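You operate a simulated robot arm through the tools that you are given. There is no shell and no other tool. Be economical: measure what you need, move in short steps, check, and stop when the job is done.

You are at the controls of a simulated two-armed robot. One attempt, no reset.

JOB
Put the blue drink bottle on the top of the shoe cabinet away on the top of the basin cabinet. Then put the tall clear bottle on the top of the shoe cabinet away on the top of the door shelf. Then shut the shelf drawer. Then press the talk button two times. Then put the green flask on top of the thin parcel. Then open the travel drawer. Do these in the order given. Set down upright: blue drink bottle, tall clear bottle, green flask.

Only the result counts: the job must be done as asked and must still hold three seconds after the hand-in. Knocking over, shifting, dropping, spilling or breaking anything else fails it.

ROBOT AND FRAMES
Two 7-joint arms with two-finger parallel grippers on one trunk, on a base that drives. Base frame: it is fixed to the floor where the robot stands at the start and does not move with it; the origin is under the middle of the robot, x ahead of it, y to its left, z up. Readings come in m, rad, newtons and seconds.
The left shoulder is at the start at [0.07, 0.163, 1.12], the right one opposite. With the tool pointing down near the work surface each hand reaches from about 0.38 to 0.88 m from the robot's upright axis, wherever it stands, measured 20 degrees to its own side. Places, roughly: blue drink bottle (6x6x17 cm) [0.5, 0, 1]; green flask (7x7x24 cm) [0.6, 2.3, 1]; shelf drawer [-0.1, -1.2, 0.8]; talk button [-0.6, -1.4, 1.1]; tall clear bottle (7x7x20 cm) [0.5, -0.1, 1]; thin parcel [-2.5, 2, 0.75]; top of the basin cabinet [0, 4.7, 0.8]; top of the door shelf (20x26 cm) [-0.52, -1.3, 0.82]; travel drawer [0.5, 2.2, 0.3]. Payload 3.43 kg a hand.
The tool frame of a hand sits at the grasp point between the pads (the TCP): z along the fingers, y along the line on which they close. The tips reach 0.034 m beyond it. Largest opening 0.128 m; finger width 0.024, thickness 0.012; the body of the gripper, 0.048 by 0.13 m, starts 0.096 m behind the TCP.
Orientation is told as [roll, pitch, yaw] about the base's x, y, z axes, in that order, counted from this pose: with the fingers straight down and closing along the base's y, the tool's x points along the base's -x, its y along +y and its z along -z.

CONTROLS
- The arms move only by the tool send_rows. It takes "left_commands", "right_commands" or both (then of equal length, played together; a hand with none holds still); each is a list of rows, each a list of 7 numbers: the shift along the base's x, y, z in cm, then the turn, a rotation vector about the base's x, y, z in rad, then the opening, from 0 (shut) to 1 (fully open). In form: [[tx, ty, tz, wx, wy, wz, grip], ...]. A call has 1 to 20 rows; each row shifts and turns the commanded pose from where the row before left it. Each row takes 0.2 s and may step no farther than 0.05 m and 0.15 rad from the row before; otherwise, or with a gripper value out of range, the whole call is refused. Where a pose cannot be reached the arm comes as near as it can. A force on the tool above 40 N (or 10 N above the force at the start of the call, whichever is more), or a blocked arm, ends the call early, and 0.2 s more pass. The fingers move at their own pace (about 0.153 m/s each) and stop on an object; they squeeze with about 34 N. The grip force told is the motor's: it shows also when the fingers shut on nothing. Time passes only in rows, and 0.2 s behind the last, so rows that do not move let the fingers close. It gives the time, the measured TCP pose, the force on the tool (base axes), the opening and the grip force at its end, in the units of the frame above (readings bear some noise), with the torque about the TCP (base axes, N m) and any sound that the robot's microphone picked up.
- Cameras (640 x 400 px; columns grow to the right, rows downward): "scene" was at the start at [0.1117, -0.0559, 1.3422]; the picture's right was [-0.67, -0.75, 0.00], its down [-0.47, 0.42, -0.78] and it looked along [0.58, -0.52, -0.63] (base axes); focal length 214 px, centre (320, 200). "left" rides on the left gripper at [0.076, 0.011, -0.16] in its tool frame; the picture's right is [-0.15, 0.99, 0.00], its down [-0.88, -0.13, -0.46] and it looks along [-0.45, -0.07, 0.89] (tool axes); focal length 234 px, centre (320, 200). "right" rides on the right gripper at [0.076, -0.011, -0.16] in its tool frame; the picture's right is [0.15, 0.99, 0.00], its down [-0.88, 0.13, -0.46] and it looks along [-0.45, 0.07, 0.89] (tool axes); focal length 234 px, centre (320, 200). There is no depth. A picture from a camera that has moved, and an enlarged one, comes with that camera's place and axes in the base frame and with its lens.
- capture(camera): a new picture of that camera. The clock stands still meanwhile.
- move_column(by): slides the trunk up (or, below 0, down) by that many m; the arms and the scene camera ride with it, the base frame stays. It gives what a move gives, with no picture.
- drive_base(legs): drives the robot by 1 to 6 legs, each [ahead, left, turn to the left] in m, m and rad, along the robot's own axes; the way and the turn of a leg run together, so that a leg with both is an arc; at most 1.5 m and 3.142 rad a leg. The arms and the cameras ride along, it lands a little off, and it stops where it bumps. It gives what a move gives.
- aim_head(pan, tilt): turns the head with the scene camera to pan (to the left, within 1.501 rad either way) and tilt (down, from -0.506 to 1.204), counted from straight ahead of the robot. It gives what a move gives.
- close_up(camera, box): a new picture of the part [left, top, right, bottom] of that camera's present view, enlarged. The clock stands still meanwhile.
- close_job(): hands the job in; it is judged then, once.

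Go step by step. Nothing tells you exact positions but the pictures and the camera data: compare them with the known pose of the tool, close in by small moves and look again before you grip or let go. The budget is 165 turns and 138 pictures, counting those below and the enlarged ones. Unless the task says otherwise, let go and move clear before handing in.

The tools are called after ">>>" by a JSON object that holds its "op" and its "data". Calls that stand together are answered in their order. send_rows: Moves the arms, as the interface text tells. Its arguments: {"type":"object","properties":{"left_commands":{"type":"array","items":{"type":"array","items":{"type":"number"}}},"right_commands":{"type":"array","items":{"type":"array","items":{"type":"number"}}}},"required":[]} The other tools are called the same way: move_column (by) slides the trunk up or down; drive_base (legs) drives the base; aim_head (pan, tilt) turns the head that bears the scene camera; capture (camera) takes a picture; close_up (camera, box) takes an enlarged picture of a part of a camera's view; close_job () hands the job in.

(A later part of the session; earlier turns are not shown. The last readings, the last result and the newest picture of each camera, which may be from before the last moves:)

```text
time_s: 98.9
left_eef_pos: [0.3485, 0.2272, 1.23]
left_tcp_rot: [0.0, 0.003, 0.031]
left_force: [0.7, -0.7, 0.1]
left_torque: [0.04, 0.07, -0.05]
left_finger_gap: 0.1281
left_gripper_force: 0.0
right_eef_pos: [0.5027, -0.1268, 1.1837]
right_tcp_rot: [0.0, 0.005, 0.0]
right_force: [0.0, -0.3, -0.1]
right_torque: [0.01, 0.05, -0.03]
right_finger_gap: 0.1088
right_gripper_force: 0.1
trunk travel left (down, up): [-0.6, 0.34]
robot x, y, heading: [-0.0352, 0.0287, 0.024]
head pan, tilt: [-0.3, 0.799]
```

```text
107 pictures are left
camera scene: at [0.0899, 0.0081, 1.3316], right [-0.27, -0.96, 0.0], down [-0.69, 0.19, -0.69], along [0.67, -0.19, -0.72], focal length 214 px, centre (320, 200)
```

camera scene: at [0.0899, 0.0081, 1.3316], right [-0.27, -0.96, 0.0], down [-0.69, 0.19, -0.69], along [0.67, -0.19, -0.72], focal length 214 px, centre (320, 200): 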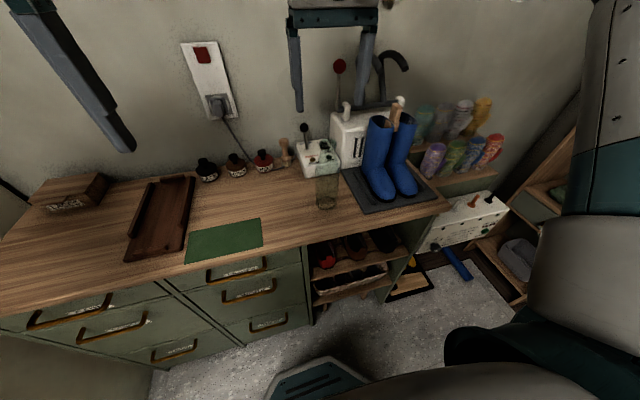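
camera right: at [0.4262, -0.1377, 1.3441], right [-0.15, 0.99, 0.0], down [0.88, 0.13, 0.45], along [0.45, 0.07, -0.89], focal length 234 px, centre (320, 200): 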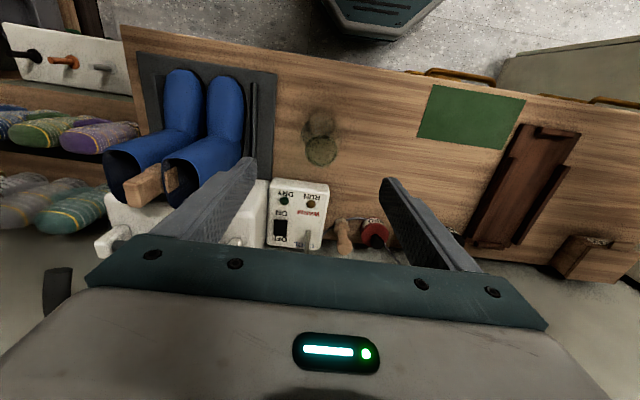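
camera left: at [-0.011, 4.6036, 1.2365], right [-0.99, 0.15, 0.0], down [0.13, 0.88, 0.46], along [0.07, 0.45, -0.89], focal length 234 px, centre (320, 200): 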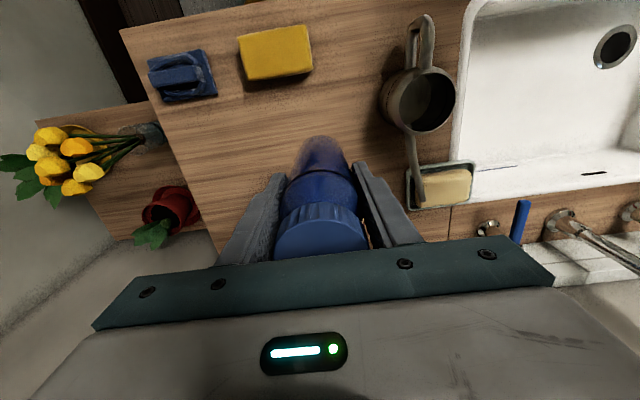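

The right hand is centred over the clear bottle, confirmed by its base and rim. I'll descend and grip at mid-height.

>>> {"op": "send_rows", "data": {"right_commands": [[-0.3, 0.1, -4, 0, 0, 0, 0.85], [0, 0, -4, 0, 0, 0, 0.85], [0, 0, -4, 0, 0, 0, 0.85], [0, 0, -4, 0, 0, 0, 0.85], [0, 0, -3.7, 0, 0, 0, 0.85], [0, 0, 0, 0, 0, 0, 0.85]]}}

>>> {"op": "capture", "data": {"camera": "right"}}

>>> {"op": "close_up", "data": {"camera": "scene", "box": [220, 80, 420, 240]}}

```text
time_s: 100.3
left_eef_pos: [0.3447, 0.2287, 1.2318]
left_tcp_rot: [-0.001, 0.0, 0.032]
left_force: [-0.2, 0.1, -0.4]
left_torque: [0.03, -0.05, -0.01]
left_finger_gap: 0.128
left_gripper_force: 0.0
right_eef_pos: [0.496, -0.1235, 0.9876]
right_tcp_rot: [0.0, 0.001, 0.0]
right_force: [1.0, 0.0, -0.4]
right_torque: [-0.01, 0.01, -0.02]
right_finger_gap: 0.1088
right_gripper_force: 0.0
trunk travel left (down, up): [-0.6, 0.34]
robot x, y, heading: [-0.0404, 0.0253, 0.027]
head pan, tilt: [-0.3, 0.799]
```

```text
106 pictures are left
camera right: at [0.4193, -0.1346, 1.1485], right [-0.15, 0.99, 0.0], down [0.88, 0.13, 0.45], along [0.45, 0.07, -0.89], focal length 234 px, centre (320, 200)
```

right: 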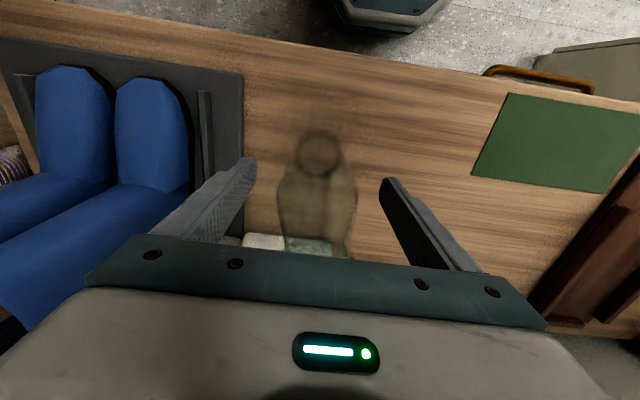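

```text
2.50 times, centred on (320, 160) of scene
camera zoom: at [0.0854, 0.0093, 1.3322], right [-0.27, -0.96, 0.0], down [-0.69, 0.19, -0.7], along [0.67, -0.19, -0.72], focal length 536 px, centre (320, 300)
```

zoom: 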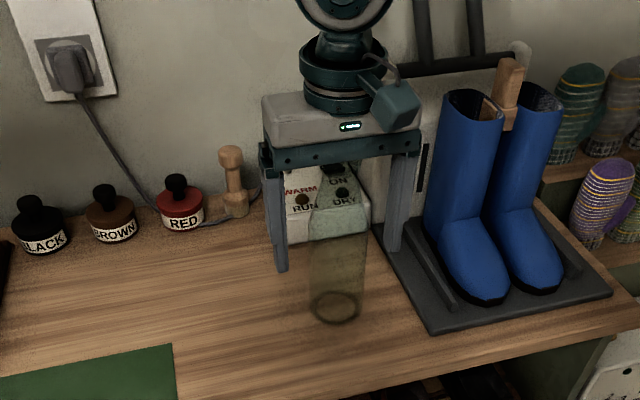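

Positioned well around the bottle. I'll close and then lift.

>>> {"op": "send_rows", "data": {"right_commands": [[0.2, -0.1, 0, 0, 0, 0, 0.85], [0, 0, 0, 0, 0, 0, 0.4], [0, 0, 0, 0, 0, 0, 0.3], [0, 0, 0, 0, 0, 0, 0.3], [0, 0, 0, 0, 0, 0, 0.3]]}}

>>> {"op": "close_up", "data": {"camera": "scene", "box": [220, 80, 420, 240]}}

```text
time_s: 101.5
left_eef_pos: [0.3458, 0.2284, 1.2303]
left_tcp_rot: [0.001, 0.0, 0.031]
left_force: [0.4, 0.1, -0.9]
left_torque: [-0.01, -0.01, 0.0]
left_finger_gap: 0.128
left_gripper_force: 0.0
right_eef_pos: [0.4982, -0.1258, 0.9881]
right_tcp_rot: [0.0, 0.001, -0.001]
right_force: [-0.5, 0.6, 0.2]
right_torque: [0.0, 0.01, -0.01]
right_finger_gap: 0.0596
right_gripper_force: 33.8
trunk travel left (down, up): [-0.6, 0.34]
robot x, y, heading: [-0.041, 0.0273, 0.033]
head pan, tilt: [-0.3, 0.799]
```

```text
2.50 times, centred on (320, 160) of scene
camera zoom: at [0.0863, 0.009, 1.332], right [-0.27, -0.96, 0.0], down [-0.69, 0.19, -0.7], along [0.67, -0.19, -0.72], focal length 536 px, centre (320, 300)
```

zoom: 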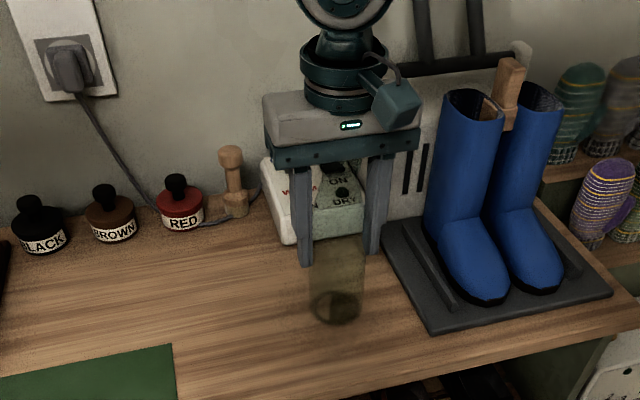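

The clear bottle is gripped (gap 0.06). I'll lift, retract, back off and turn right toward the door shelf wall.

>>> {"op": "send_rows", "data": {"right_commands": [[0, 0, 4, 0, 0, 0, 0.3], [0, 0, 4, 0, 0, 0, 0.3], [0, 0, 4, 0, 0, 0, 0.3], [0, 0, 4, 0, 0, 0, 0.3], [-2, 0, 4, 0, 0, 0, 0.3], [-4, 0, 0, 0, 0, 0, 0.3], [-4, 0, 0, 0, 0, 0, 0.3], [-2, -3, 0, 0, 0, 0, 0.3]]}}

>>> {"op": "drive_base", "data": {"legs": [[-0.55, 0, 0], [0, 0, -1.6]]}}

>>> {"op": "aim_head", "data": {"pan": 0, "tilt": 0.5}}

>>> {"op": "capture", "data": {"camera": "scene"}}

```text
time_s: 103.3
left_eef_pos: [0.3438, 0.2259, 1.2307]
left_tcp_rot: [0.002, 0.001, 0.032]
left_force: [0.0, 0.0, 0.1]
left_torque: [0.07, -0.05, 0.0]
left_finger_gap: 0.1278
left_gripper_force: 0.0
right_eef_pos: [0.3758, -0.1577, 1.186]
right_tcp_rot: [0.004, 0.002, 0.0]
right_force: [-0.1, -0.2, -2.6]
right_torque: [0.03, -0.03, 0.0]
right_finger_gap: 0.0599
right_gripper_force: 33.9
trunk travel left (down, up): [-0.6, 0.34]
robot x, y, heading: [-0.0398, 0.026, 0.027]
head pan, tilt: [-0.3, 0.799]
```

```text
time_s: 110.3
left_eef_pos: [-0.3874, -0.3744, 1.23]
left_tcp_rot: [0.0, 0.002, -1.559]
left_force: [-0.5, 1.0, -0.3]
left_torque: [-0.03, -0.01, 0.01]
left_finger_gap: 0.1281
left_gripper_force: 0.0
right_eef_pos: [-0.7733, -0.3967, 1.1855]
right_tcp_rot: [0.0, 0.002, -1.59]
right_force: [1.0, -0.3, -2.0]
right_torque: [-0.02, 0.03, -0.01]
right_finger_gap: 0.0591
right_gripper_force: 33.4
trunk travel left (down, up): [-0.6, 0.34]
robot x, y, heading: [-0.581, 0.0131, -1.556]
head pan, tilt: [-0.3, 0.799]
```

```text
time_s: 111.1
left_eef_pos: [-0.3875, -0.3757, 1.2313]
left_tcp_rot: [0.0, 0.001, -1.559]
left_force: [-0.4, 0.0, -0.1]
left_torque: [-0.02, -0.02, -0.01]
left_finger_gap: 0.1281
left_gripper_force: 0.1
right_eef_pos: [-0.7744, -0.3974, 1.1867]
right_tcp_rot: [-0.001, 0.001, -1.588]
right_force: [0.9, -0.7, -1.6]
right_torque: [0.0, 0.01, 0.01]
right_finger_gap: 0.0593
right_gripper_force: 33.9
trunk travel left (down, up): [-0.6, 0.34]
robot x, y, heading: [-0.5832, 0.012, -1.56]
head pan, tilt: [0.0, 0.499]
```

```text
103 pictures are left
camera scene: at [-0.5829, -0.1253, 1.3579], right [-1.0, -0.01, 0.0], down [0.0, 0.48, -0.88], along [0.01, -0.88, -0.48], focal length 214 px, centre (320, 200)
```

scene: 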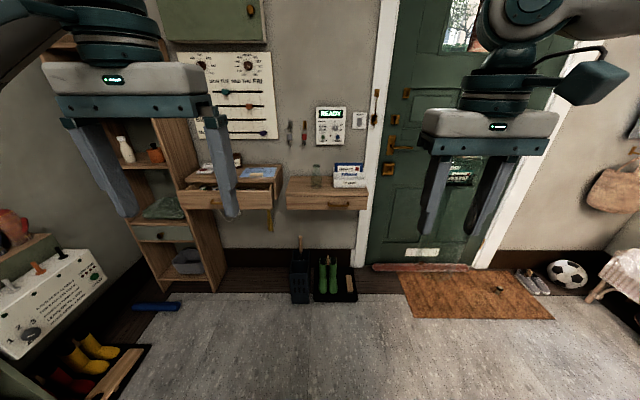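

I see two wall shelves: one with a half-open drawer and one holding a letter rack. The intercom showing "READY" is above. I'll enlarge.

>>> {"op": "close_up", "data": {"camera": "scene", "box": [170, 90, 390, 230]}}

>>> {"op": "close_up", "data": {"camera": "scene", "box": [275, 95, 385, 220]}}

```text
2.86 times, centred on (280, 160) of scene
camera zoom: at [-0.5829, -0.1253, 1.3579], right [-1.0, -0.01, 0.0], down [0.0, 0.48, -0.88], along [0.01, -0.88, -0.48], focal length 613 px, centre (434, 314)
```

zoom: 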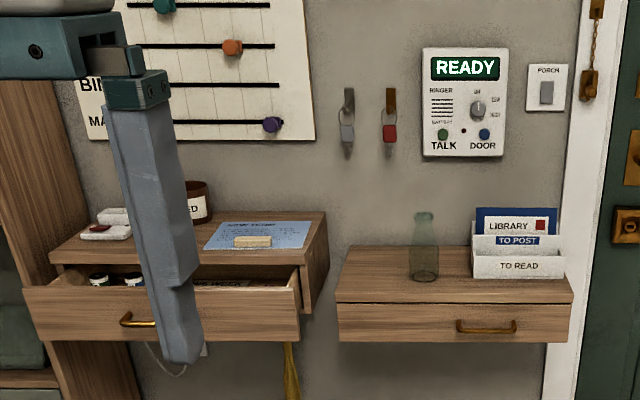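

```text
3.20 times, centred on (330, 158) of scene
camera zoom: at [-0.5829, -0.1253, 1.3579], right [-1.0, -0.01, 0.0], down [0.0, 0.48, -0.88], along [0.01, -0.88, -0.48], focal length 686 px, centre (288, 336)
```

zoom: 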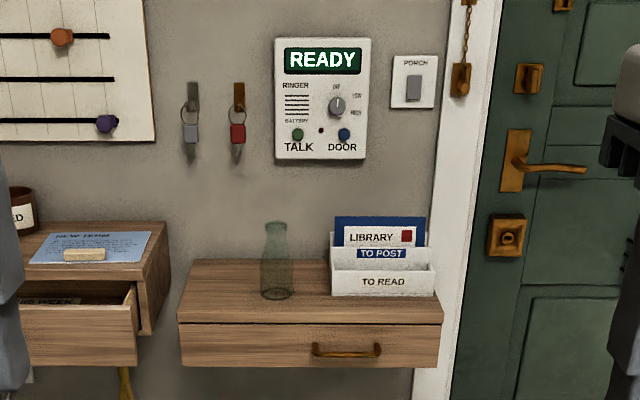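

The door shelf top spans x about -0.39 to -0.83, with a glass bottle at (-0.55, -1.29) and a letter rack. The free place is the left part, about (-0.44, -1.27). I'll drive closer.

>>> {"op": "drive_base", "data": {"legs": [[0.4, 0, 0], [0.2, 0.21, 0]]}}

>>> {"op": "aim_head", "data": {"pan": -0.1, "tilt": 0.75}}

>>> {"op": "capture", "data": {"camera": "scene"}}

>>> {"op": "capture", "data": {"camera": "right"}}

```text
time_s: 115.2
left_eef_pos: [-0.1698, -0.9777, 1.2305]
left_tcp_rot: [0.0, -0.001, -1.557]
left_force: [0.2, -0.3, -0.2]
left_torque: [-0.02, 0.02, 0.03]
left_finger_gap: 0.1279
left_gripper_force: 0.2
right_eef_pos: [-0.5535, -1.0026, 1.1868]
right_tcp_rot: [0.0, 0.003, -1.586]
right_force: [0.0, 0.7, -2.5]
right_torque: [0.0, -0.02, 0.03]
right_finger_gap: 0.0591
right_gripper_force: 33.9
trunk travel left (down, up): [-0.6, 0.34]
robot x, y, heading: [-0.366, -0.592, -1.557]
head pan, tilt: [0.0, 0.499]
```

```text
time_s: 116.0
left_eef_pos: [-0.1677, -0.9777, 1.2316]
left_tcp_rot: [0.0, -0.002, -1.558]
left_force: [0.4, 0.1, 0.4]
left_torque: [0.0, -0.01, 0.0]
left_finger_gap: 0.128
left_gripper_force: 0.1
right_eef_pos: [-0.554, -1.0028, 1.1851]
right_tcp_rot: [-0.001, 0.002, -1.587]
right_force: [-0.1, -1.2, -2.0]
right_torque: [-0.02, 0.0, 0.02]
right_finger_gap: 0.0593
right_gripper_force: 33.6
trunk travel left (down, up): [-0.6, 0.34]
robot x, y, heading: [-0.3628, -0.5901, -1.561]
head pan, tilt: [-0.099, 0.75]
```

```text
100 pictures are left
camera scene: at [-0.372, -0.7209, 1.3361], right [-1.0, 0.09, 0.0], down [0.06, 0.68, -0.73], along [-0.06, -0.73, -0.68], focal length 214 px, centre (320, 200)
```

scene: 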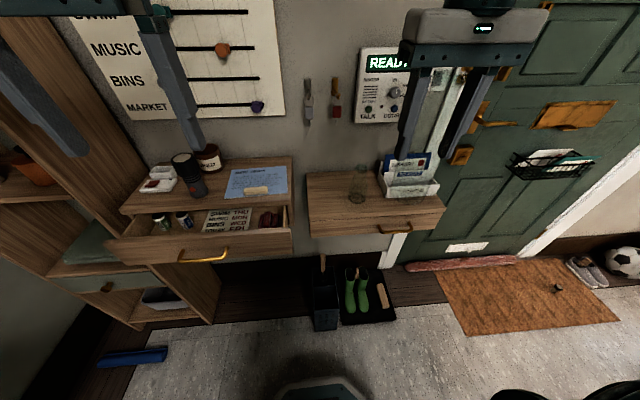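

```text
99 pictures are left
camera right: at [-0.565, -0.9252, 1.3458], right [0.99, 0.13, 0.0], down [0.12, -0.88, 0.45], along [0.06, -0.45, -0.89], focal length 234 px, centre (320, 200)
```

right: 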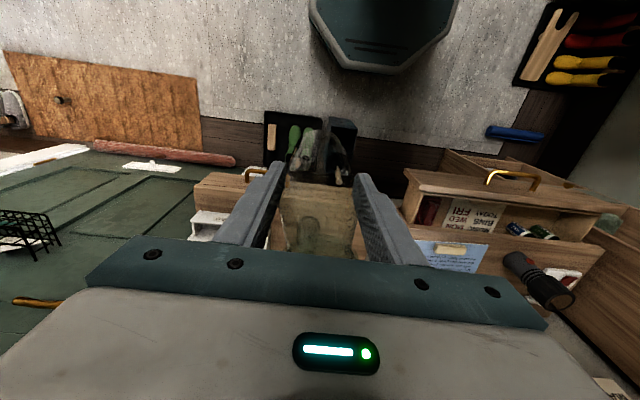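

>>> {"op": "close_up", "data": {"camera": "scene", "box": [280, 130, 460, 250]}}

```text
3.33 times, centred on (370, 190) of scene
camera zoom: at [-0.372, -0.7209, 1.3361], right [-1.0, 0.09, 0.0], down [0.06, 0.68, -0.73], along [-0.06, -0.73, -0.68], focal length 715 px, centre (153, 233)
```

zoom: 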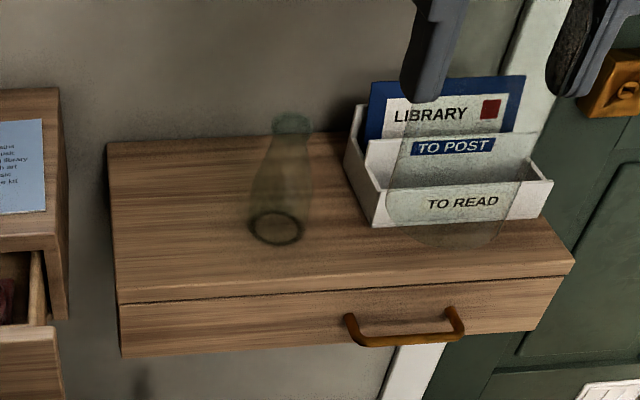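

The free strip runs from x -0.376 (edge) to -0.52 (glass bottle side). The target is (-0.447, -1.27), so I'll move above it and lower partly.

>>> {"op": "send_rows", "data": {"right_commands": [[1.8, -4.45, 0, 0, 0, 0, 0.3], [1.8, -4.45, 0, 0, 0, 0, 0.3], [1.8, -4.45, 0, 0, 0, 0, 0.3], [1.8, -4.45, 0, 0, 0, 0, 0.3], [1.8, -4.45, 0, 0, 0, 0, 0.3], [1.7, -4.45, 0, 0, 0, 0, 0.3], [0, 0, -4, 0, 0, 0, 0.3], [0, 0, -4, 0, 0, 0, 0.3], [0, 0, 0, 0, 0, 0, 0.3]]}}

>>> {"op": "capture", "data": {"camera": "right"}}

>>> {"op": "close_up", "data": {"camera": "scene", "box": [240, 70, 460, 250]}}

```text
time_s: 118.0
left_eef_pos: [-0.1687, -0.9767, 1.2307]
left_tcp_rot: [0.001, 0.0, -1.556]
left_force: [0.2, 0.7, 0.6]
left_torque: [-0.03, -0.01, 0.02]
left_finger_gap: 0.1282
left_gripper_force: 0.1
right_eef_pos: [-0.5161, -1.1312, 1.0989]
right_tcp_rot: [0.0, 0.001, -1.586]
right_force: [-0.1, 0.3, -1.7]
right_torque: [0.01, 0.03, 0.01]
right_finger_gap: 0.0595
right_gripper_force: 34.5
right hand out of reach, approached as far as the arm can: row 3, 4, 5, 6
trunk travel left (down, up): [-0.6, 0.34]
robot x, y, heading: [-0.3598, -0.5915, -1.559]
head pan, tilt: [-0.099, 0.75]
```

```text
97 pictures are left
camera right: at [-0.528, -1.0543, 1.2591], right [0.99, 0.13, 0.0], down [0.12, -0.88, 0.45], along [0.06, -0.45, -0.89], focal length 234 px, centre (320, 200)
```

right: 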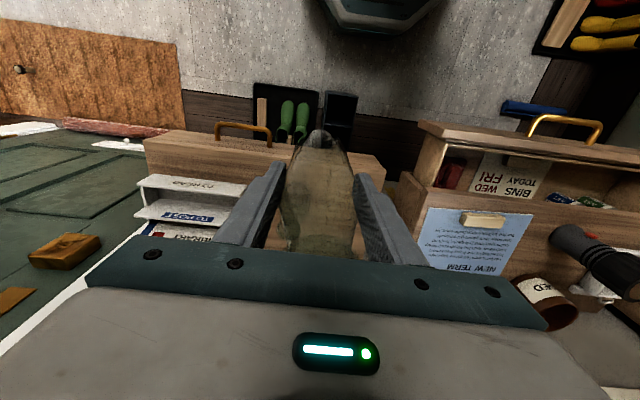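

```text
2.22 times, centred on (350, 160) of scene
camera zoom: at [-0.3723, -0.7207, 1.336], right [-1.0, 0.09, 0.0], down [0.06, 0.68, -0.73], along [-0.06, -0.73, -0.68], focal length 477 px, centre (253, 289)
```

zoom: 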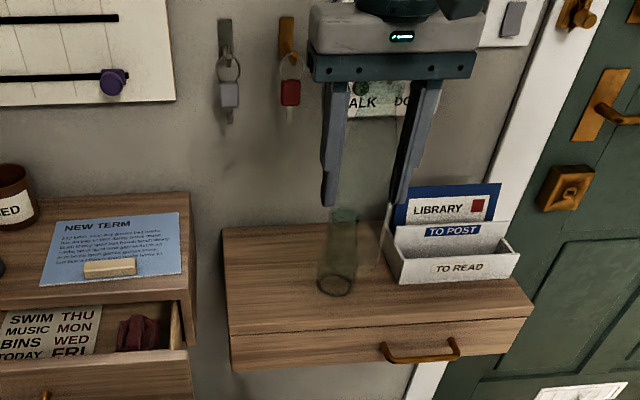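

The arm ran out of reach because the hand is high. I'll raise the trunk 0.12 m, then drive 0.12 m closer.

>>> {"op": "move_column", "data": {"by": 0.12}}

>>> {"op": "drive_base", "data": {"legs": [[0.12, 0, 0]]}}

>>> {"op": "capture", "data": {"camera": "scene"}}

```text
time_s: 119.5
left_eef_pos: [-0.1688, -0.9786, 1.3507]
left_tcp_rot: [0.0, 0.002, -1.558]
left_force: [0.3, 0.0, 0.0]
left_torque: [0.05, 0.0, -0.02]
left_finger_gap: 0.128
left_gripper_force: 0.0
right_eef_pos: [-0.5164, -1.1314, 1.2198]
right_tcp_rot: [0.0, 0.003, -1.586]
right_force: [0.2, -0.4, -1.6]
right_torque: [0.04, 0.0, 0.02]
right_finger_gap: 0.0592
right_gripper_force: 33.8
trunk travel left (down, up): [-0.72, 0.22]
robot x, y, heading: [-0.3597, -0.5908, -1.56]
head pan, tilt: [-0.099, 0.75]
```

```text
time_s: 120.7
left_eef_pos: [-0.1671, -1.0954, 1.3519]
left_tcp_rot: [0.0, 0.001, -1.556]
left_force: [0.2, -0.4, -0.3]
left_torque: [-0.02, 0.0, 0.02]
left_finger_gap: 0.1282
left_gripper_force: 0.0
right_eef_pos: [-0.5162, -1.2496, 1.2202]
right_tcp_rot: [-0.002, 0.0, -1.585]
right_force: [0.4, -0.8, -1.4]
right_torque: [0.04, -0.02, -0.02]
right_finger_gap: 0.0596
right_gripper_force: 33.8
trunk travel left (down, up): [-0.72, 0.22]
robot x, y, heading: [-0.3601, -0.7091, -1.56]
head pan, tilt: [-0.099, 0.75]
```

```text
95 pictures are left
camera scene: at [-0.3707, -0.8387, 1.4562], right [-1.0, 0.09, 0.0], down [0.06, 0.68, -0.73], along [-0.06, -0.73, -0.68], focal length 214 px, centre (320, 200)
```

scene: 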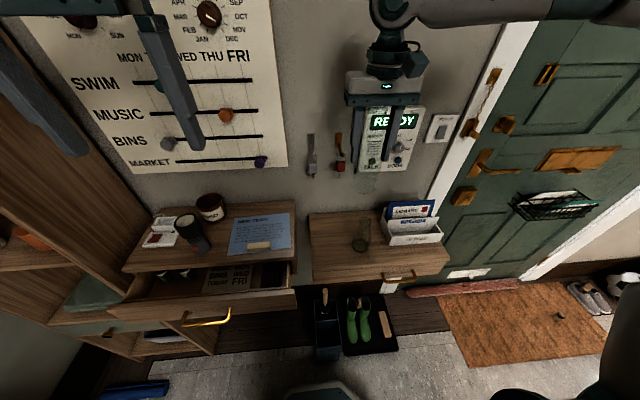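

The left strip is still clear. I'll move to (-0.447, -1.27), descend partway and check.

>>> {"op": "send_rows", "data": {"right_commands": [[3.5, -1, 0, 0, 0, 0, 0.3], [3.4, -1, 0, 0, 0, 0, 0.3], [0, 0, -4, 0, 0, 0, 0.3], [0, 0, -4, 0, 0, 0, 0.3], [0, 0, -4, 0, 0, 0, 0.3], [0, 0, -4, 0, 0, 0, 0.3], [0, 0, 0, 0, 0, 0, 0.3]]}}

>>> {"op": "capture", "data": {"camera": "right"}}

>>> {"op": "close_up", "data": {"camera": "scene", "box": [240, 130, 460, 290]}}

```text
time_s: 122.3
left_eef_pos: [-0.1671, -1.0959, 1.3513]
left_tcp_rot: [0.0, -0.001, -1.558]
left_force: [-0.3, 0.3, 0.0]
left_torque: [0.02, 0.01, 0.01]
left_finger_gap: 0.1281
left_gripper_force: 0.2
right_eef_pos: [-0.5003, -1.2553, 1.06]
right_tcp_rot: [0.002, -0.001, -1.586]
right_force: [1.0, 0.8, -2.3]
right_torque: [0.0, -0.04, 0.03]
right_finger_gap: 0.0595
right_gripper_force: 34.4
right hand out of reach, approached as far as the arm can: row 1, 2
trunk travel left (down, up): [-0.72, 0.22]
robot x, y, heading: [-0.3588, -0.7094, -1.557]
head pan, tilt: [-0.099, 0.75]
```

```text
94 pictures are left
camera right: at [-0.5122, -1.178, 1.2197], right [0.99, 0.13, 0.0], down [0.12, -0.88, 0.46], along [0.06, -0.45, -0.89], focal length 234 px, centre (320, 200)
```

right: 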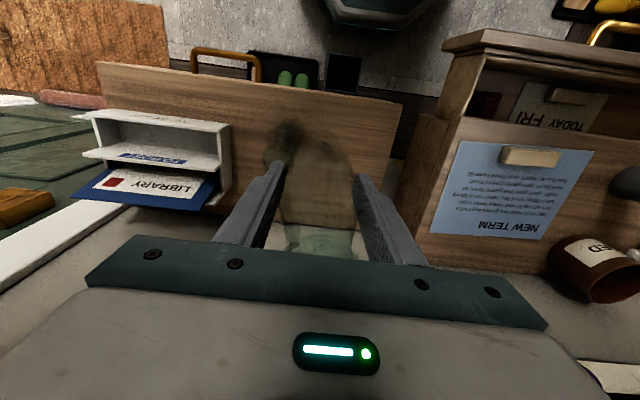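

```text
2.50 times, centred on (350, 210) of scene
camera zoom: at [-0.3705, -0.8394, 1.4561], right [-1.0, 0.09, 0.0], down [0.06, 0.68, -0.73], along [-0.06, -0.73, -0.68], focal length 536 px, centre (245, 175)
```

zoom: 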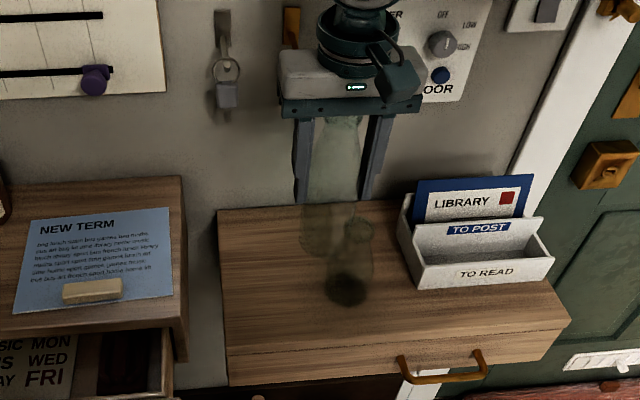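

The bottle is now too close to the glass one. I'll move it away in +x first at this height, within reach.

>>> {"op": "send_rows", "data": {"right_commands": [[2.5, 0, 0, 0, 0, 0, 0.3], [2.8, -0.5, 0, 0, 0, 0, 0.3], [0, 0, 0, 0, 0, 0, 0.3]]}}

>>> {"op": "capture", "data": {"camera": "right"}}

>>> {"op": "close_up", "data": {"camera": "scene", "box": [240, 130, 460, 290]}}

```text
time_s: 123.1
left_eef_pos: [-0.1675, -1.0957, 1.3506]
left_tcp_rot: [0.001, 0.0, -1.56]
left_force: [-0.1, -0.6, -0.3]
left_torque: [0.0, -0.03, 0.0]
left_finger_gap: 0.128
left_gripper_force: 0.1
right_eef_pos: [-0.495, -1.2457, 1.0673]
right_tcp_rot: [0.001, 0.002, -1.587]
right_force: [-0.4, -0.4, -2.0]
right_torque: [0.01, 0.0, -0.01]
right_finger_gap: 0.0595
right_gripper_force: 34.1
right hand out of reach, approached as far as the arm can: row 1, 2
trunk travel left (down, up): [-0.72, 0.22]
robot x, y, heading: [-0.3592, -0.7084, -1.556]
head pan, tilt: [-0.099, 0.75]
```

```text
92 pictures are left
camera right: at [-0.507, -1.1696, 1.2271], right [0.99, 0.13, 0.0], down [0.12, -0.88, 0.45], along [0.06, -0.45, -0.89], focal length 234 px, centre (320, 200)
```

right: 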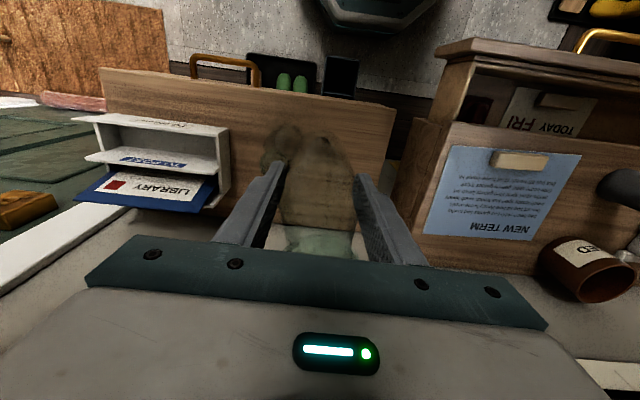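

```text
2.50 times, centred on (350, 210) of scene
camera zoom: at [-0.3708, -0.8403, 1.456], right [-1.0, 0.09, 0.0], down [0.06, 0.68, -0.73], along [-0.06, -0.73, -0.68], focal length 536 px, centre (245, 175)
```

zoom: 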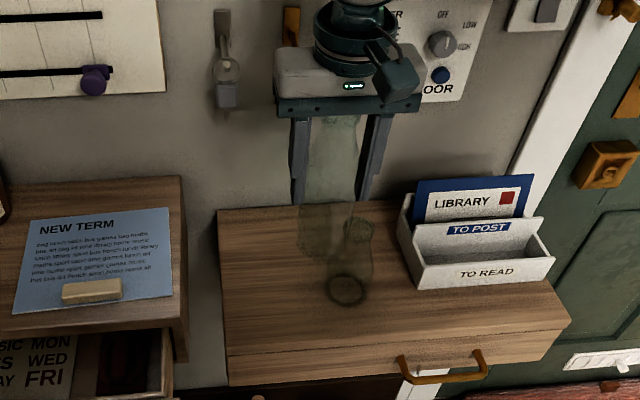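

The arm seems to be at a joint limit toward its inner side. I'll raise the trunk slightly, pull the left hand back, and use the base to shift +x.

>>> {"op": "move_column", "data": {"by": 0.05}}

>>> {"op": "send_rows", "data": {"left_commands": [[0, 4, 0, 0, 0, 0, 1], [0, 4, 0, 0, 0, 0, 1], [0, 0, 0, 0, 0, 0, 1]]}}

>>> {"op": "drive_base", "data": {"legs": [[0.01, 0.055, 0]]}}

>>> {"op": "capture", "data": {"camera": "scene"}}

```text
time_s: 124.0
left_eef_pos: [-0.1673, -1.0977, 1.4006]
left_tcp_rot: [0.0, 0.001, -1.558]
left_force: [0.0, 0.3, 0.5]
left_torque: [0.04, -0.01, -0.04]
left_finger_gap: 0.1282
left_gripper_force: 0.1
right_eef_pos: [-0.4955, -1.2461, 1.1161]
right_tcp_rot: [0.001, 0.003, -1.586]
right_force: [-0.2, 0.0, -2.4]
right_torque: [0.01, -0.01, 0.0]
right_finger_gap: 0.0594
right_gripper_force: 33.9
trunk travel left (down, up): [-0.77, 0.17]
robot x, y, heading: [-0.3599, -0.7105, -1.564]
head pan, tilt: [-0.099, 0.75]
```

```text
time_s: 124.8
left_eef_pos: [-0.1669, -1.017, 1.4004]
left_tcp_rot: [-0.001, 0.004, -1.558]
left_force: [-0.3, -0.5, 0.4]
left_torque: [0.05, 0.0, -0.01]
left_finger_gap: 0.1278
left_gripper_force: 0.0
right_eef_pos: [-0.4954, -1.2472, 1.1168]
right_tcp_rot: [0.003, 0.003, -1.587]
right_force: [0.3, 0.0, -2.2]
right_torque: [0.01, 0.01, -0.02]
right_finger_gap: 0.0596
right_gripper_force: 33.8
trunk travel left (down, up): [-0.77, 0.17]
robot x, y, heading: [-0.3658, -0.7082, -1.56]
head pan, tilt: [-0.099, 0.75]
```

```text
time_s: 125.8
left_eef_pos: [-0.1202, -1.0248, 1.4005]
left_tcp_rot: [0.005, -0.002, -1.561]
left_force: [-0.5, 0.0, 0.2]
left_torque: [0.02, -0.09, 0.0]
left_finger_gap: 0.1279
left_gripper_force: 0.0
right_eef_pos: [-0.4487, -1.254, 1.1175]
right_tcp_rot: [0.007, 0.0, -1.59]
right_force: [-1.4, 0.1, -2.1]
right_torque: [0.05, -0.07, -0.01]
right_finger_gap: 0.0595
right_gripper_force: 34.4
trunk travel left (down, up): [-0.77, 0.17]
robot x, y, heading: [-0.3069, -0.7185, -1.557]
head pan, tilt: [-0.099, 0.75]
```

```text
90 pictures are left
camera scene: at [-0.3241, -0.8479, 1.5061], right [-1.0, 0.09, -0.01], down [0.06, 0.68, -0.73], along [-0.06, -0.73, -0.68], focal length 214 px, centre (320, 200)
```

scene: 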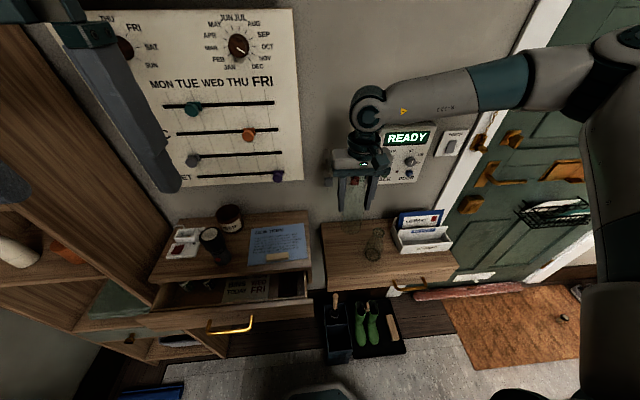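

There is a slight tilt in the readings, so I'll check the left side for contact.

>>> {"op": "aim_head", "data": {"pan": 1.0, "tilt": 0.4}}

>>> {"op": "capture", "data": {"camera": "scene"}}

>>> {"op": "capture", "data": {"camera": "right"}}

```text
time_s: 127.1
left_eef_pos: [-0.1132, -1.0262, 1.4004]
left_tcp_rot: [0.0, 0.001, -1.56]
left_force: [0.1, 0.5, -0.7]
left_torque: [0.01, -0.02, -0.01]
left_finger_gap: 0.128
left_gripper_force: 0.0
right_eef_pos: [-0.4435, -1.2551, 1.1173]
right_tcp_rot: [0.0, 0.0, -1.591]
right_force: [0.1, 0.6, -2.0]
right_torque: [0.03, 0.06, 0.02]
right_finger_gap: 0.0594
right_gripper_force: 34.1
trunk travel left (down, up): [-0.77, 0.17]
robot x, y, heading: [-0.3075, -0.7191, -1.564]
head pan, tilt: [1.0, 0.4]
```

```text
89 pictures are left
camera scene: at [-0.2299, -0.8162, 1.5371], right [-0.53, -0.85, 0.0], down [-0.33, 0.21, -0.92], along [0.78, -0.49, -0.39], focal length 214 px, centre (320, 200)
```

scene: 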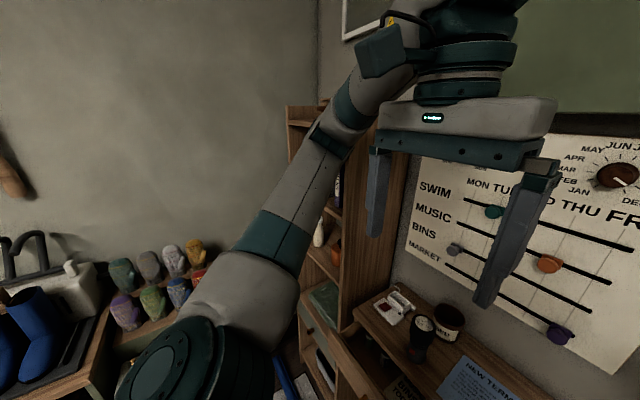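

```text
88 pictures are left
camera right: at [-0.4532, -1.1786, 1.2772], right [0.99, 0.13, 0.0], down [0.11, -0.88, 0.45], along [0.06, -0.45, -0.89], focal length 234 px, centre (320, 200)
```

right: 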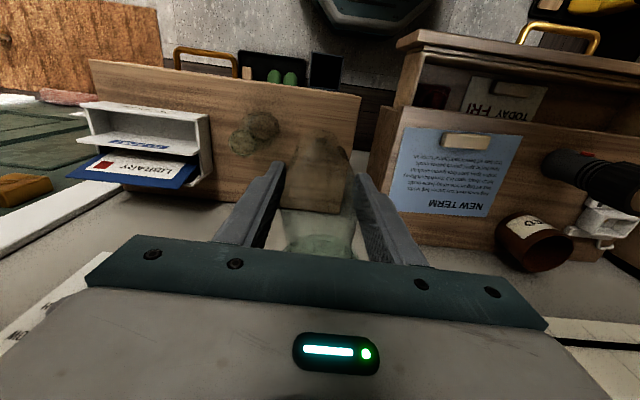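

No contact on the left. The bottle is now over the free strip, whose centre is at about x -0.449, so I'll descend.

>>> {"op": "send_rows", "data": {"right_commands": [[0, 0, -4, 0, 0, 0, 0.3], [0, 0, -4, 0, 0, 0, 0.3], [0, 0, -4, 0, 0, 0, 0.3], [0, 0, 0, 0, 0, 0, 0.3]]}}

>>> {"op": "aim_head", "data": {"pan": -0.1, "tilt": 0.75}}

>>> {"op": "close_up", "data": {"camera": "scene", "box": [280, 160, 440, 280]}}

>>> {"op": "capture", "data": {"camera": "right"}}

```text
time_s: 128.1
left_eef_pos: [-0.1121, -1.0265, 1.4001]
left_tcp_rot: [0.0, -0.001, -1.56]
left_force: [0.6, 0.1, -0.2]
left_torque: [0.01, -0.03, -0.01]
left_finger_gap: 0.1279
left_gripper_force: 0.1
right_eef_pos: [-0.4789, -1.2439, 1.0154]
right_tcp_rot: [0.005, 0.0, -1.588]
right_force: [-0.1, -0.5, -1.8]
right_torque: [0.06, -0.01, -0.02]
right_finger_gap: 0.0593
right_gripper_force: 34.4
right hand out of reach, approached as far as the arm can: row 1, 2, 3
trunk travel left (down, up): [-0.77, 0.17]
robot x, y, heading: [-0.3084, -0.7174, -1.56]
head pan, tilt: [1.0, 0.4]
```

```text
time_s: 129.4
left_eef_pos: [-0.114, -1.026, 1.401]
left_tcp_rot: [-0.001, 0.001, -1.56]
left_force: [0.0, -0.1, 0.5]
left_torque: [0.02, 0.02, -0.03]
left_finger_gap: 0.128
left_gripper_force: 0.0
right_eef_pos: [-0.4791, -1.2426, 1.0156]
right_tcp_rot: [0.003, -0.001, -1.591]
right_force: [-0.6, 1.2, -1.8]
right_torque: [-0.02, 0.02, 0.02]
right_finger_gap: 0.0592
right_gripper_force: 34.3
trunk travel left (down, up): [-0.77, 0.17]
robot x, y, heading: [-0.3074, -0.7175, -1.558]
head pan, tilt: [-0.099, 0.75]
```

```text
3.33 times, centred on (360, 220) of scene
camera zoom: at [-0.3162, -0.8493, 1.506], right [-1.0, 0.09, 0.0], down [0.06, 0.68, -0.73], along [-0.06, -0.73, -0.68], focal length 715 px, centre (187, 133)
```

zoom: 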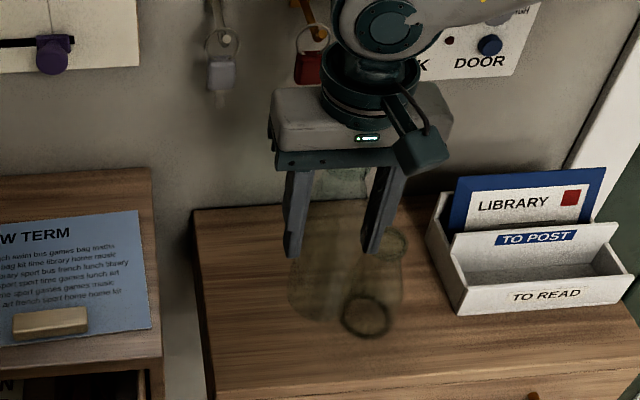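

```text
86 pictures are left
camera right: at [-0.4906, -1.1664, 1.1754], right [0.99, 0.13, 0.0], down [0.11, -0.88, 0.46], along [0.06, -0.45, -0.89], focal length 234 px, centre (320, 200)
```

right: 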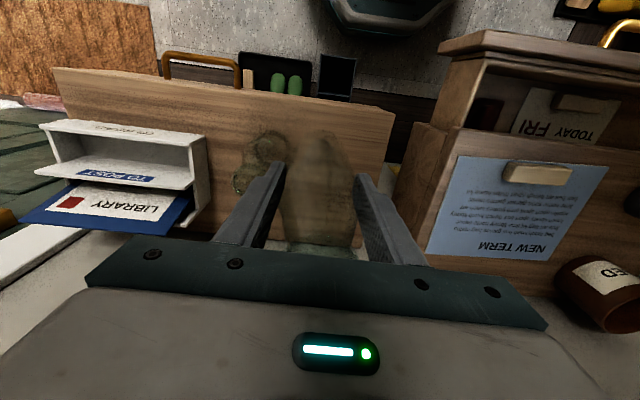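

The arm's inward limit keeps pulling the bottle toward the glass. I'll raise the trunk, back off, and re-approach turned left so the target lies farther to the right hand's side.

>>> {"op": "move_column", "data": {"by": 0.12}}

>>> {"op": "drive_base", "data": {"legs": [[-0.2, 0, 0], [0, 0, 0.4]]}}

>>> {"op": "send_rows", "data": {"right_commands": [[-3.7, -1.6, 0, 0, 0, 0, 0.3], [-3.7, -1.6, 0, 0, 0, 0, 0.3], [0, 0, 0, 0, 0, 0, 0.3]]}}

>>> {"op": "capture", "data": {"camera": "scene"}}

```text
time_s: 130.9
left_eef_pos: [-0.1142, -1.0268, 1.5201]
left_tcp_rot: [-0.001, -0.001, -1.56]
left_force: [0.0, 0.2, -0.3]
left_torque: [0.03, 0.01, 0.0]
left_finger_gap: 0.1277
left_gripper_force: 0.1
right_eef_pos: [-0.4801, -1.2438, 1.1361]
right_tcp_rot: [0.006, 0.002, -1.59]
right_force: [0.0, -0.4, -1.0]
right_torque: [0.0, -0.02, -0.01]
right_finger_gap: 0.0595
right_gripper_force: 33.3
trunk travel left (down, up): [-0.89, 0.05]
robot x, y, heading: [-0.3069, -0.7176, -1.567]
head pan, tilt: [-0.099, 0.75]
```

```text
time_s: 133.7
left_eef_pos: [-0.0119, -0.7334, 1.5213]
left_tcp_rot: [0.002, 0.002, -1.163]
left_force: [0.2, -0.9, 0.1]
left_torque: [0.02, 0.01, -0.02]
left_finger_gap: 0.1283
left_gripper_force: 0.1
right_eef_pos: [-0.2645, -1.0737, 1.1364]
right_tcp_rot: [0.006, 0.002, -1.193]
right_force: [0.0, -0.4, -3.0]
right_torque: [0.04, -0.02, 0.0]
right_finger_gap: 0.0595
right_gripper_force: 34.1
trunk travel left (down, up): [-0.89, 0.05]
robot x, y, heading: [-0.3119, -0.5211, -1.165]
head pan, tilt: [-0.099, 0.75]
```

```text
time_s: 134.5
left_eef_pos: [-0.0089, -0.7315, 1.5214]
left_tcp_rot: [0.0, 0.0, -1.164]
left_force: [-0.3, 0.2, -0.3]
left_torque: [0.03, 0.0, 0.0]
left_finger_gap: 0.1279
left_gripper_force: 0.2
right_eef_pos: [-0.3376, -1.1057, 1.1351]
right_tcp_rot: [0.003, 0.001, -1.192]
right_force: [0.4, -0.7, -2.6]
right_torque: [-0.02, 0.03, -0.01]
right_finger_gap: 0.0594
right_gripper_force: 34.6
trunk travel left (down, up): [-0.89, 0.05]
robot x, y, heading: [-0.3086, -0.5194, -1.162]
head pan, tilt: [-0.099, 0.75]
```

```text
85 pictures are left
camera scene: at [-0.2648, -0.6453, 1.6259], right [-0.95, -0.3, 0.0], down [-0.21, 0.65, -0.73], along [0.22, -0.7, -0.68], focal length 214 px, centre (320, 200)
```

scene: 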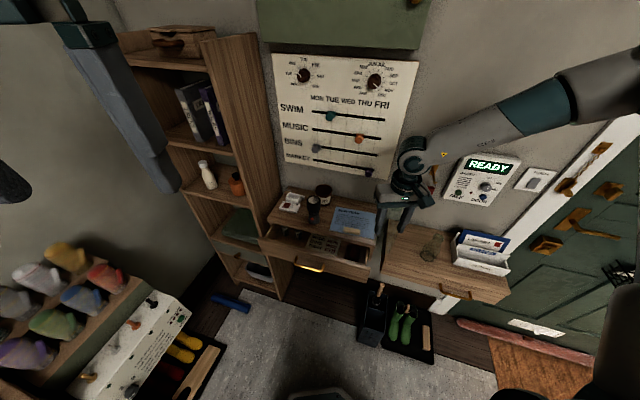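

Now I'll use the base for horizontal placement and the column for lowering. The hand needs about (-0.109, -0.159) more.

>>> {"op": "drive_base", "data": {"legs": [[0.103, -0.163, 0]]}}

>>> {"op": "capture", "data": {"camera": "scene"}}

>>> {"op": "capture", "data": {"camera": "right"}}

```text
time_s: 136.1
left_eef_pos: [-0.1178, -0.8855, 1.5198]
left_tcp_rot: [-0.004, -0.002, -1.163]
left_force: [0.7, 0.6, 1.1]
left_torque: [-0.08, 0.01, -0.01]
left_finger_gap: 0.1282
left_gripper_force: 0.1
right_eef_pos: [-0.4432, -1.2628, 1.1372]
right_tcp_rot: [0.001, -0.002, -1.193]
right_force: [0.0, -0.6, -2.3]
right_torque: [-0.05, 0.03, -0.04]
right_finger_gap: 0.0593
right_gripper_force: 34.1
trunk travel left (down, up): [-0.89, 0.05]
robot x, y, heading: [-0.4172, -0.6821, -1.164]
head pan, tilt: [-0.099, 0.75]
```

```text
84 pictures are left
camera scene: at [-0.3726, -0.7999, 1.6263], right [-0.95, -0.3, 0.0], down [-0.21, 0.65, -0.73], along [0.22, -0.7, -0.68], focal length 214 px, centre (320, 200)
```

scene: 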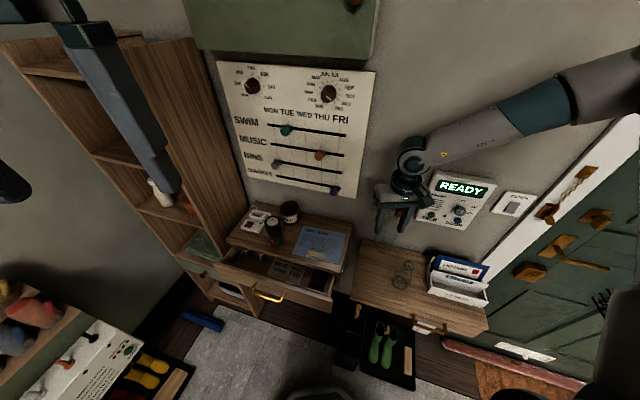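

```text
83 pictures are left
camera right: at [-0.4838, -1.1955, 1.2967], right [0.86, 0.5, 0.0], down [0.45, -0.77, 0.46], along [0.23, -0.39, -0.89], focal length 234 px, centre (320, 200)
```

right: 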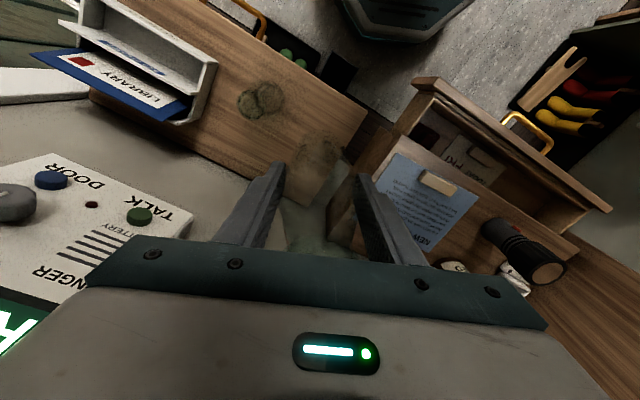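

Aligned at (-0.443, -1.263). I'll lower the column 0.12 m and check.

>>> {"op": "move_column", "data": {"by": -0.12}}

>>> {"op": "close_up", "data": {"camera": "scene", "box": [320, 140, 500, 290]}}

>>> {"op": "capture", "data": {"camera": "right"}}

```text
time_s: 137.6
left_eef_pos: [-0.12, -0.8913, 1.4006]
left_tcp_rot: [-0.001, 0.0, -1.163]
left_force: [-0.5, -0.1, 0.2]
left_torque: [0.03, -0.01, 0.0]
left_finger_gap: 0.1281
left_gripper_force: 0.1
right_eef_pos: [-0.4462, -1.2654, 1.0159]
right_tcp_rot: [0.006, 0.001, -1.191]
right_force: [0.7, 0.7, -1.8]
right_torque: [0.01, 0.0, 0.02]
right_finger_gap: 0.0594
right_gripper_force: 34.3
trunk travel left (down, up): [-0.77, 0.17]
robot x, y, heading: [-0.416, -0.6783, -1.162]
head pan, tilt: [-0.099, 0.75]
```

```text
2.67 times, centred on (410, 215) of scene
camera zoom: at [-0.3759, -0.8044, 1.5061], right [-0.95, -0.3, 0.0], down [-0.21, 0.65, -0.73], along [0.22, -0.7, -0.68], focal length 572 px, centre (80, 160)
```

zoom: 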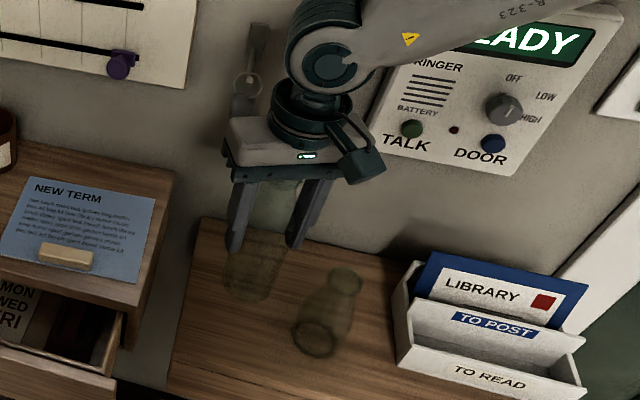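

```text
81 pictures are left
camera right: at [-0.4864, -1.1991, 1.175], right [0.86, 0.5, 0.0], down [0.44, -0.77, 0.46], along [0.23, -0.39, -0.89], focal length 234 px, centre (320, 200)
```

right: 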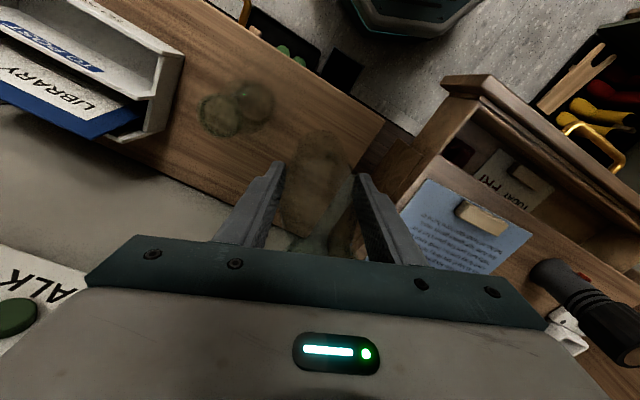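

>>> {"op": "move_column", "data": {"by": -0.04}}

>>> {"op": "close_up", "data": {"camera": "scene", "box": [330, 150, 450, 250]}}

```text
time_s: 138.4
left_eef_pos: [-0.1203, -0.8887, 1.3607]
left_tcp_rot: [-0.002, 0.001, -1.163]
left_force: [0.3, 0.6, 0.0]
left_torque: [-0.05, 0.03, 0.04]
left_finger_gap: 0.1279
left_gripper_force: 0.0
right_eef_pos: [-0.447, -1.2655, 0.9763]
right_tcp_rot: [0.003, 0.0, -1.19]
right_force: [-1.0, -0.7, -1.6]
right_torque: [0.0, -0.02, 0.01]
right_finger_gap: 0.0593
right_gripper_force: 33.8
trunk travel left (down, up): [-0.73, 0.21]
robot x, y, heading: [-0.4155, -0.6823, -1.159]
head pan, tilt: [-0.099, 0.75]
```

```text
4.00 times, centred on (390, 200) of scene
camera zoom: at [-0.3756, -0.8035, 1.4661], right [-0.95, -0.3, 0.0], down [-0.21, 0.65, -0.73], along [0.22, -0.7, -0.68], focal length 858 px, centre (40, 200)
```

zoom: 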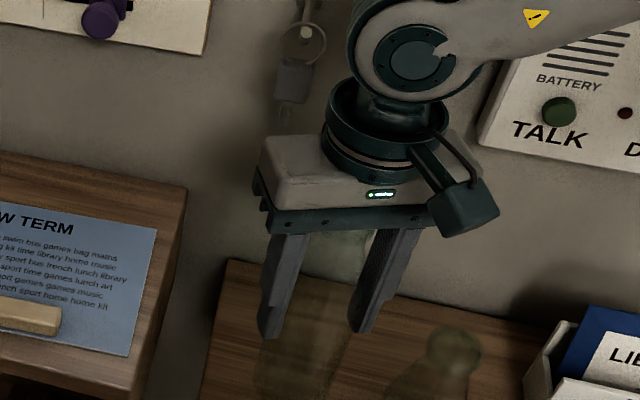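

>>> {"op": "send_rows", "data": {"right_commands": [[0, 0, -0.5, 0, 0, 0, 0.3], [0, 0, -0.5, 0, 0, 0, 0.3], [0, 0, 0, 0, 0, 0, 0.3]]}}

>>> {"op": "send_rows", "data": {"right_commands": [[0, 0, -0.4, 0, 0, 0, 0.3], [0, 0, -0.3, 0, 0, 0, 0.3], [0, 0, 0, 0, 0, 0, 0.3]]}}

```text
time_s: 139.2
left_eef_pos: [-0.1185, -0.8897, 1.3612]
left_tcp_rot: [0.0, -0.002, -1.162]
left_force: [-0.4, -0.1, 0.1]
left_torque: [0.0, 0.0, -0.01]
left_finger_gap: 0.1281
left_gripper_force: 0.1
right_eef_pos: [-0.4461, -1.2653, 0.9654]
right_tcp_rot: [0.005, -0.001, -1.192]
right_force: [0.3, 0.2, -2.6]
right_torque: [0.01, -0.04, -0.01]
right_finger_gap: 0.0595
right_gripper_force: 33.9
trunk travel left (down, up): [-0.73, 0.21]
robot x, y, heading: [-0.4177, -0.6836, -1.16]
head pan, tilt: [-0.099, 0.75]
```

```text
time_s: 140.0
left_eef_pos: [-0.1199, -0.8907, 1.3621]
left_tcp_rot: [0.0, -0.001, -1.164]
left_force: [0.2, -0.3, -0.8]
left_torque: [-0.01, -0.01, -0.02]
left_finger_gap: 0.1281
left_gripper_force: 0.1
right_eef_pos: [-0.4457, -1.2656, 0.9591]
right_tcp_rot: [0.002, 0.0, -1.192]
right_force: [0.4, -0.2, -2.7]
right_torque: [0.02, 0.02, 0.02]
right_finger_gap: 0.0596
right_gripper_force: 33.9
trunk travel left (down, up): [-0.73, 0.21]
robot x, y, heading: [-0.4167, -0.6797, -1.16]
head pan, tilt: [-0.099, 0.75]
```

>>> {"op": "send_rows", "data": {"right_commands": [[0, 0, -0.4, 0, 0, 0, 0.3], [0, 0, -0.3, 0, 0, 0, 0.3], [0, 0, 0, 0, 0, 0, 0.3]]}}

>>> {"op": "send_rows", "data": {"right_commands": [[0, 0, -0.3, 0, 0, 0, 0.3], [0, 0, -0.3, 0, 0, 0, 0.3], [0, 0, 0, 0, 0, 0, 0.3]]}}

>>> {"op": "close_up", "data": {"camera": "scene", "box": [330, 150, 470, 270]}}

```text
time_s: 140.8
left_eef_pos: [-0.1202, -0.8899, 1.3608]
left_tcp_rot: [0.0, -0.002, -1.163]
left_force: [-0.2, -0.5, -0.1]
left_torque: [0.0, 0.05, 0.01]
left_finger_gap: 0.128
left_gripper_force: 0.0
right_eef_pos: [-0.446, -1.2642, 0.9511]
right_tcp_rot: [0.005, 0.001, -1.191]
right_force: [1.1, -0.5, -1.8]
right_torque: [-0.02, 0.0, 0.0]
right_finger_gap: 0.0593
right_gripper_force: 34.0
trunk travel left (down, up): [-0.73, 0.21]
robot x, y, heading: [-0.4158, -0.6785, -1.163]
head pan, tilt: [-0.099, 0.75]
```

```text
time_s: 141.6
left_eef_pos: [-0.1198, -0.8899, 1.3596]
left_tcp_rot: [0.0, 0.001, -1.161]
left_force: [-0.1, -0.9, 0.8]
left_torque: [0.0, 0.01, -0.02]
left_finger_gap: 0.128
left_gripper_force: 0.0
right_eef_pos: [-0.4468, -1.265, 0.9446]
right_tcp_rot: [0.004, 0.0, -1.192]
right_force: [0.8, -0.4, -2.1]
right_torque: [0.01, -0.02, -0.01]
right_finger_gap: 0.0594
right_gripper_force: 34.2
trunk travel left (down, up): [-0.73, 0.21]
robot x, y, heading: [-0.419, -0.6811, -1.161]
head pan, tilt: [-0.099, 0.75]
```

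```text
3.33 times, centred on (400, 210) of scene
camera zoom: at [-0.3755, -0.8041, 1.466], right [-0.95, -0.3, 0.0], down [-0.21, 0.65, -0.73], along [0.22, -0.7, -0.68], focal length 715 px, centre (53, 167)
```

zoom: 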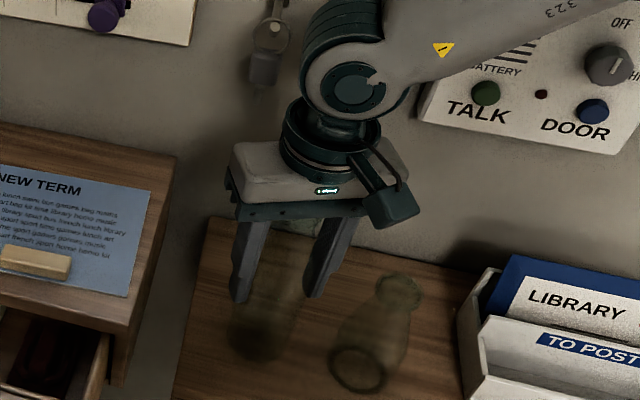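

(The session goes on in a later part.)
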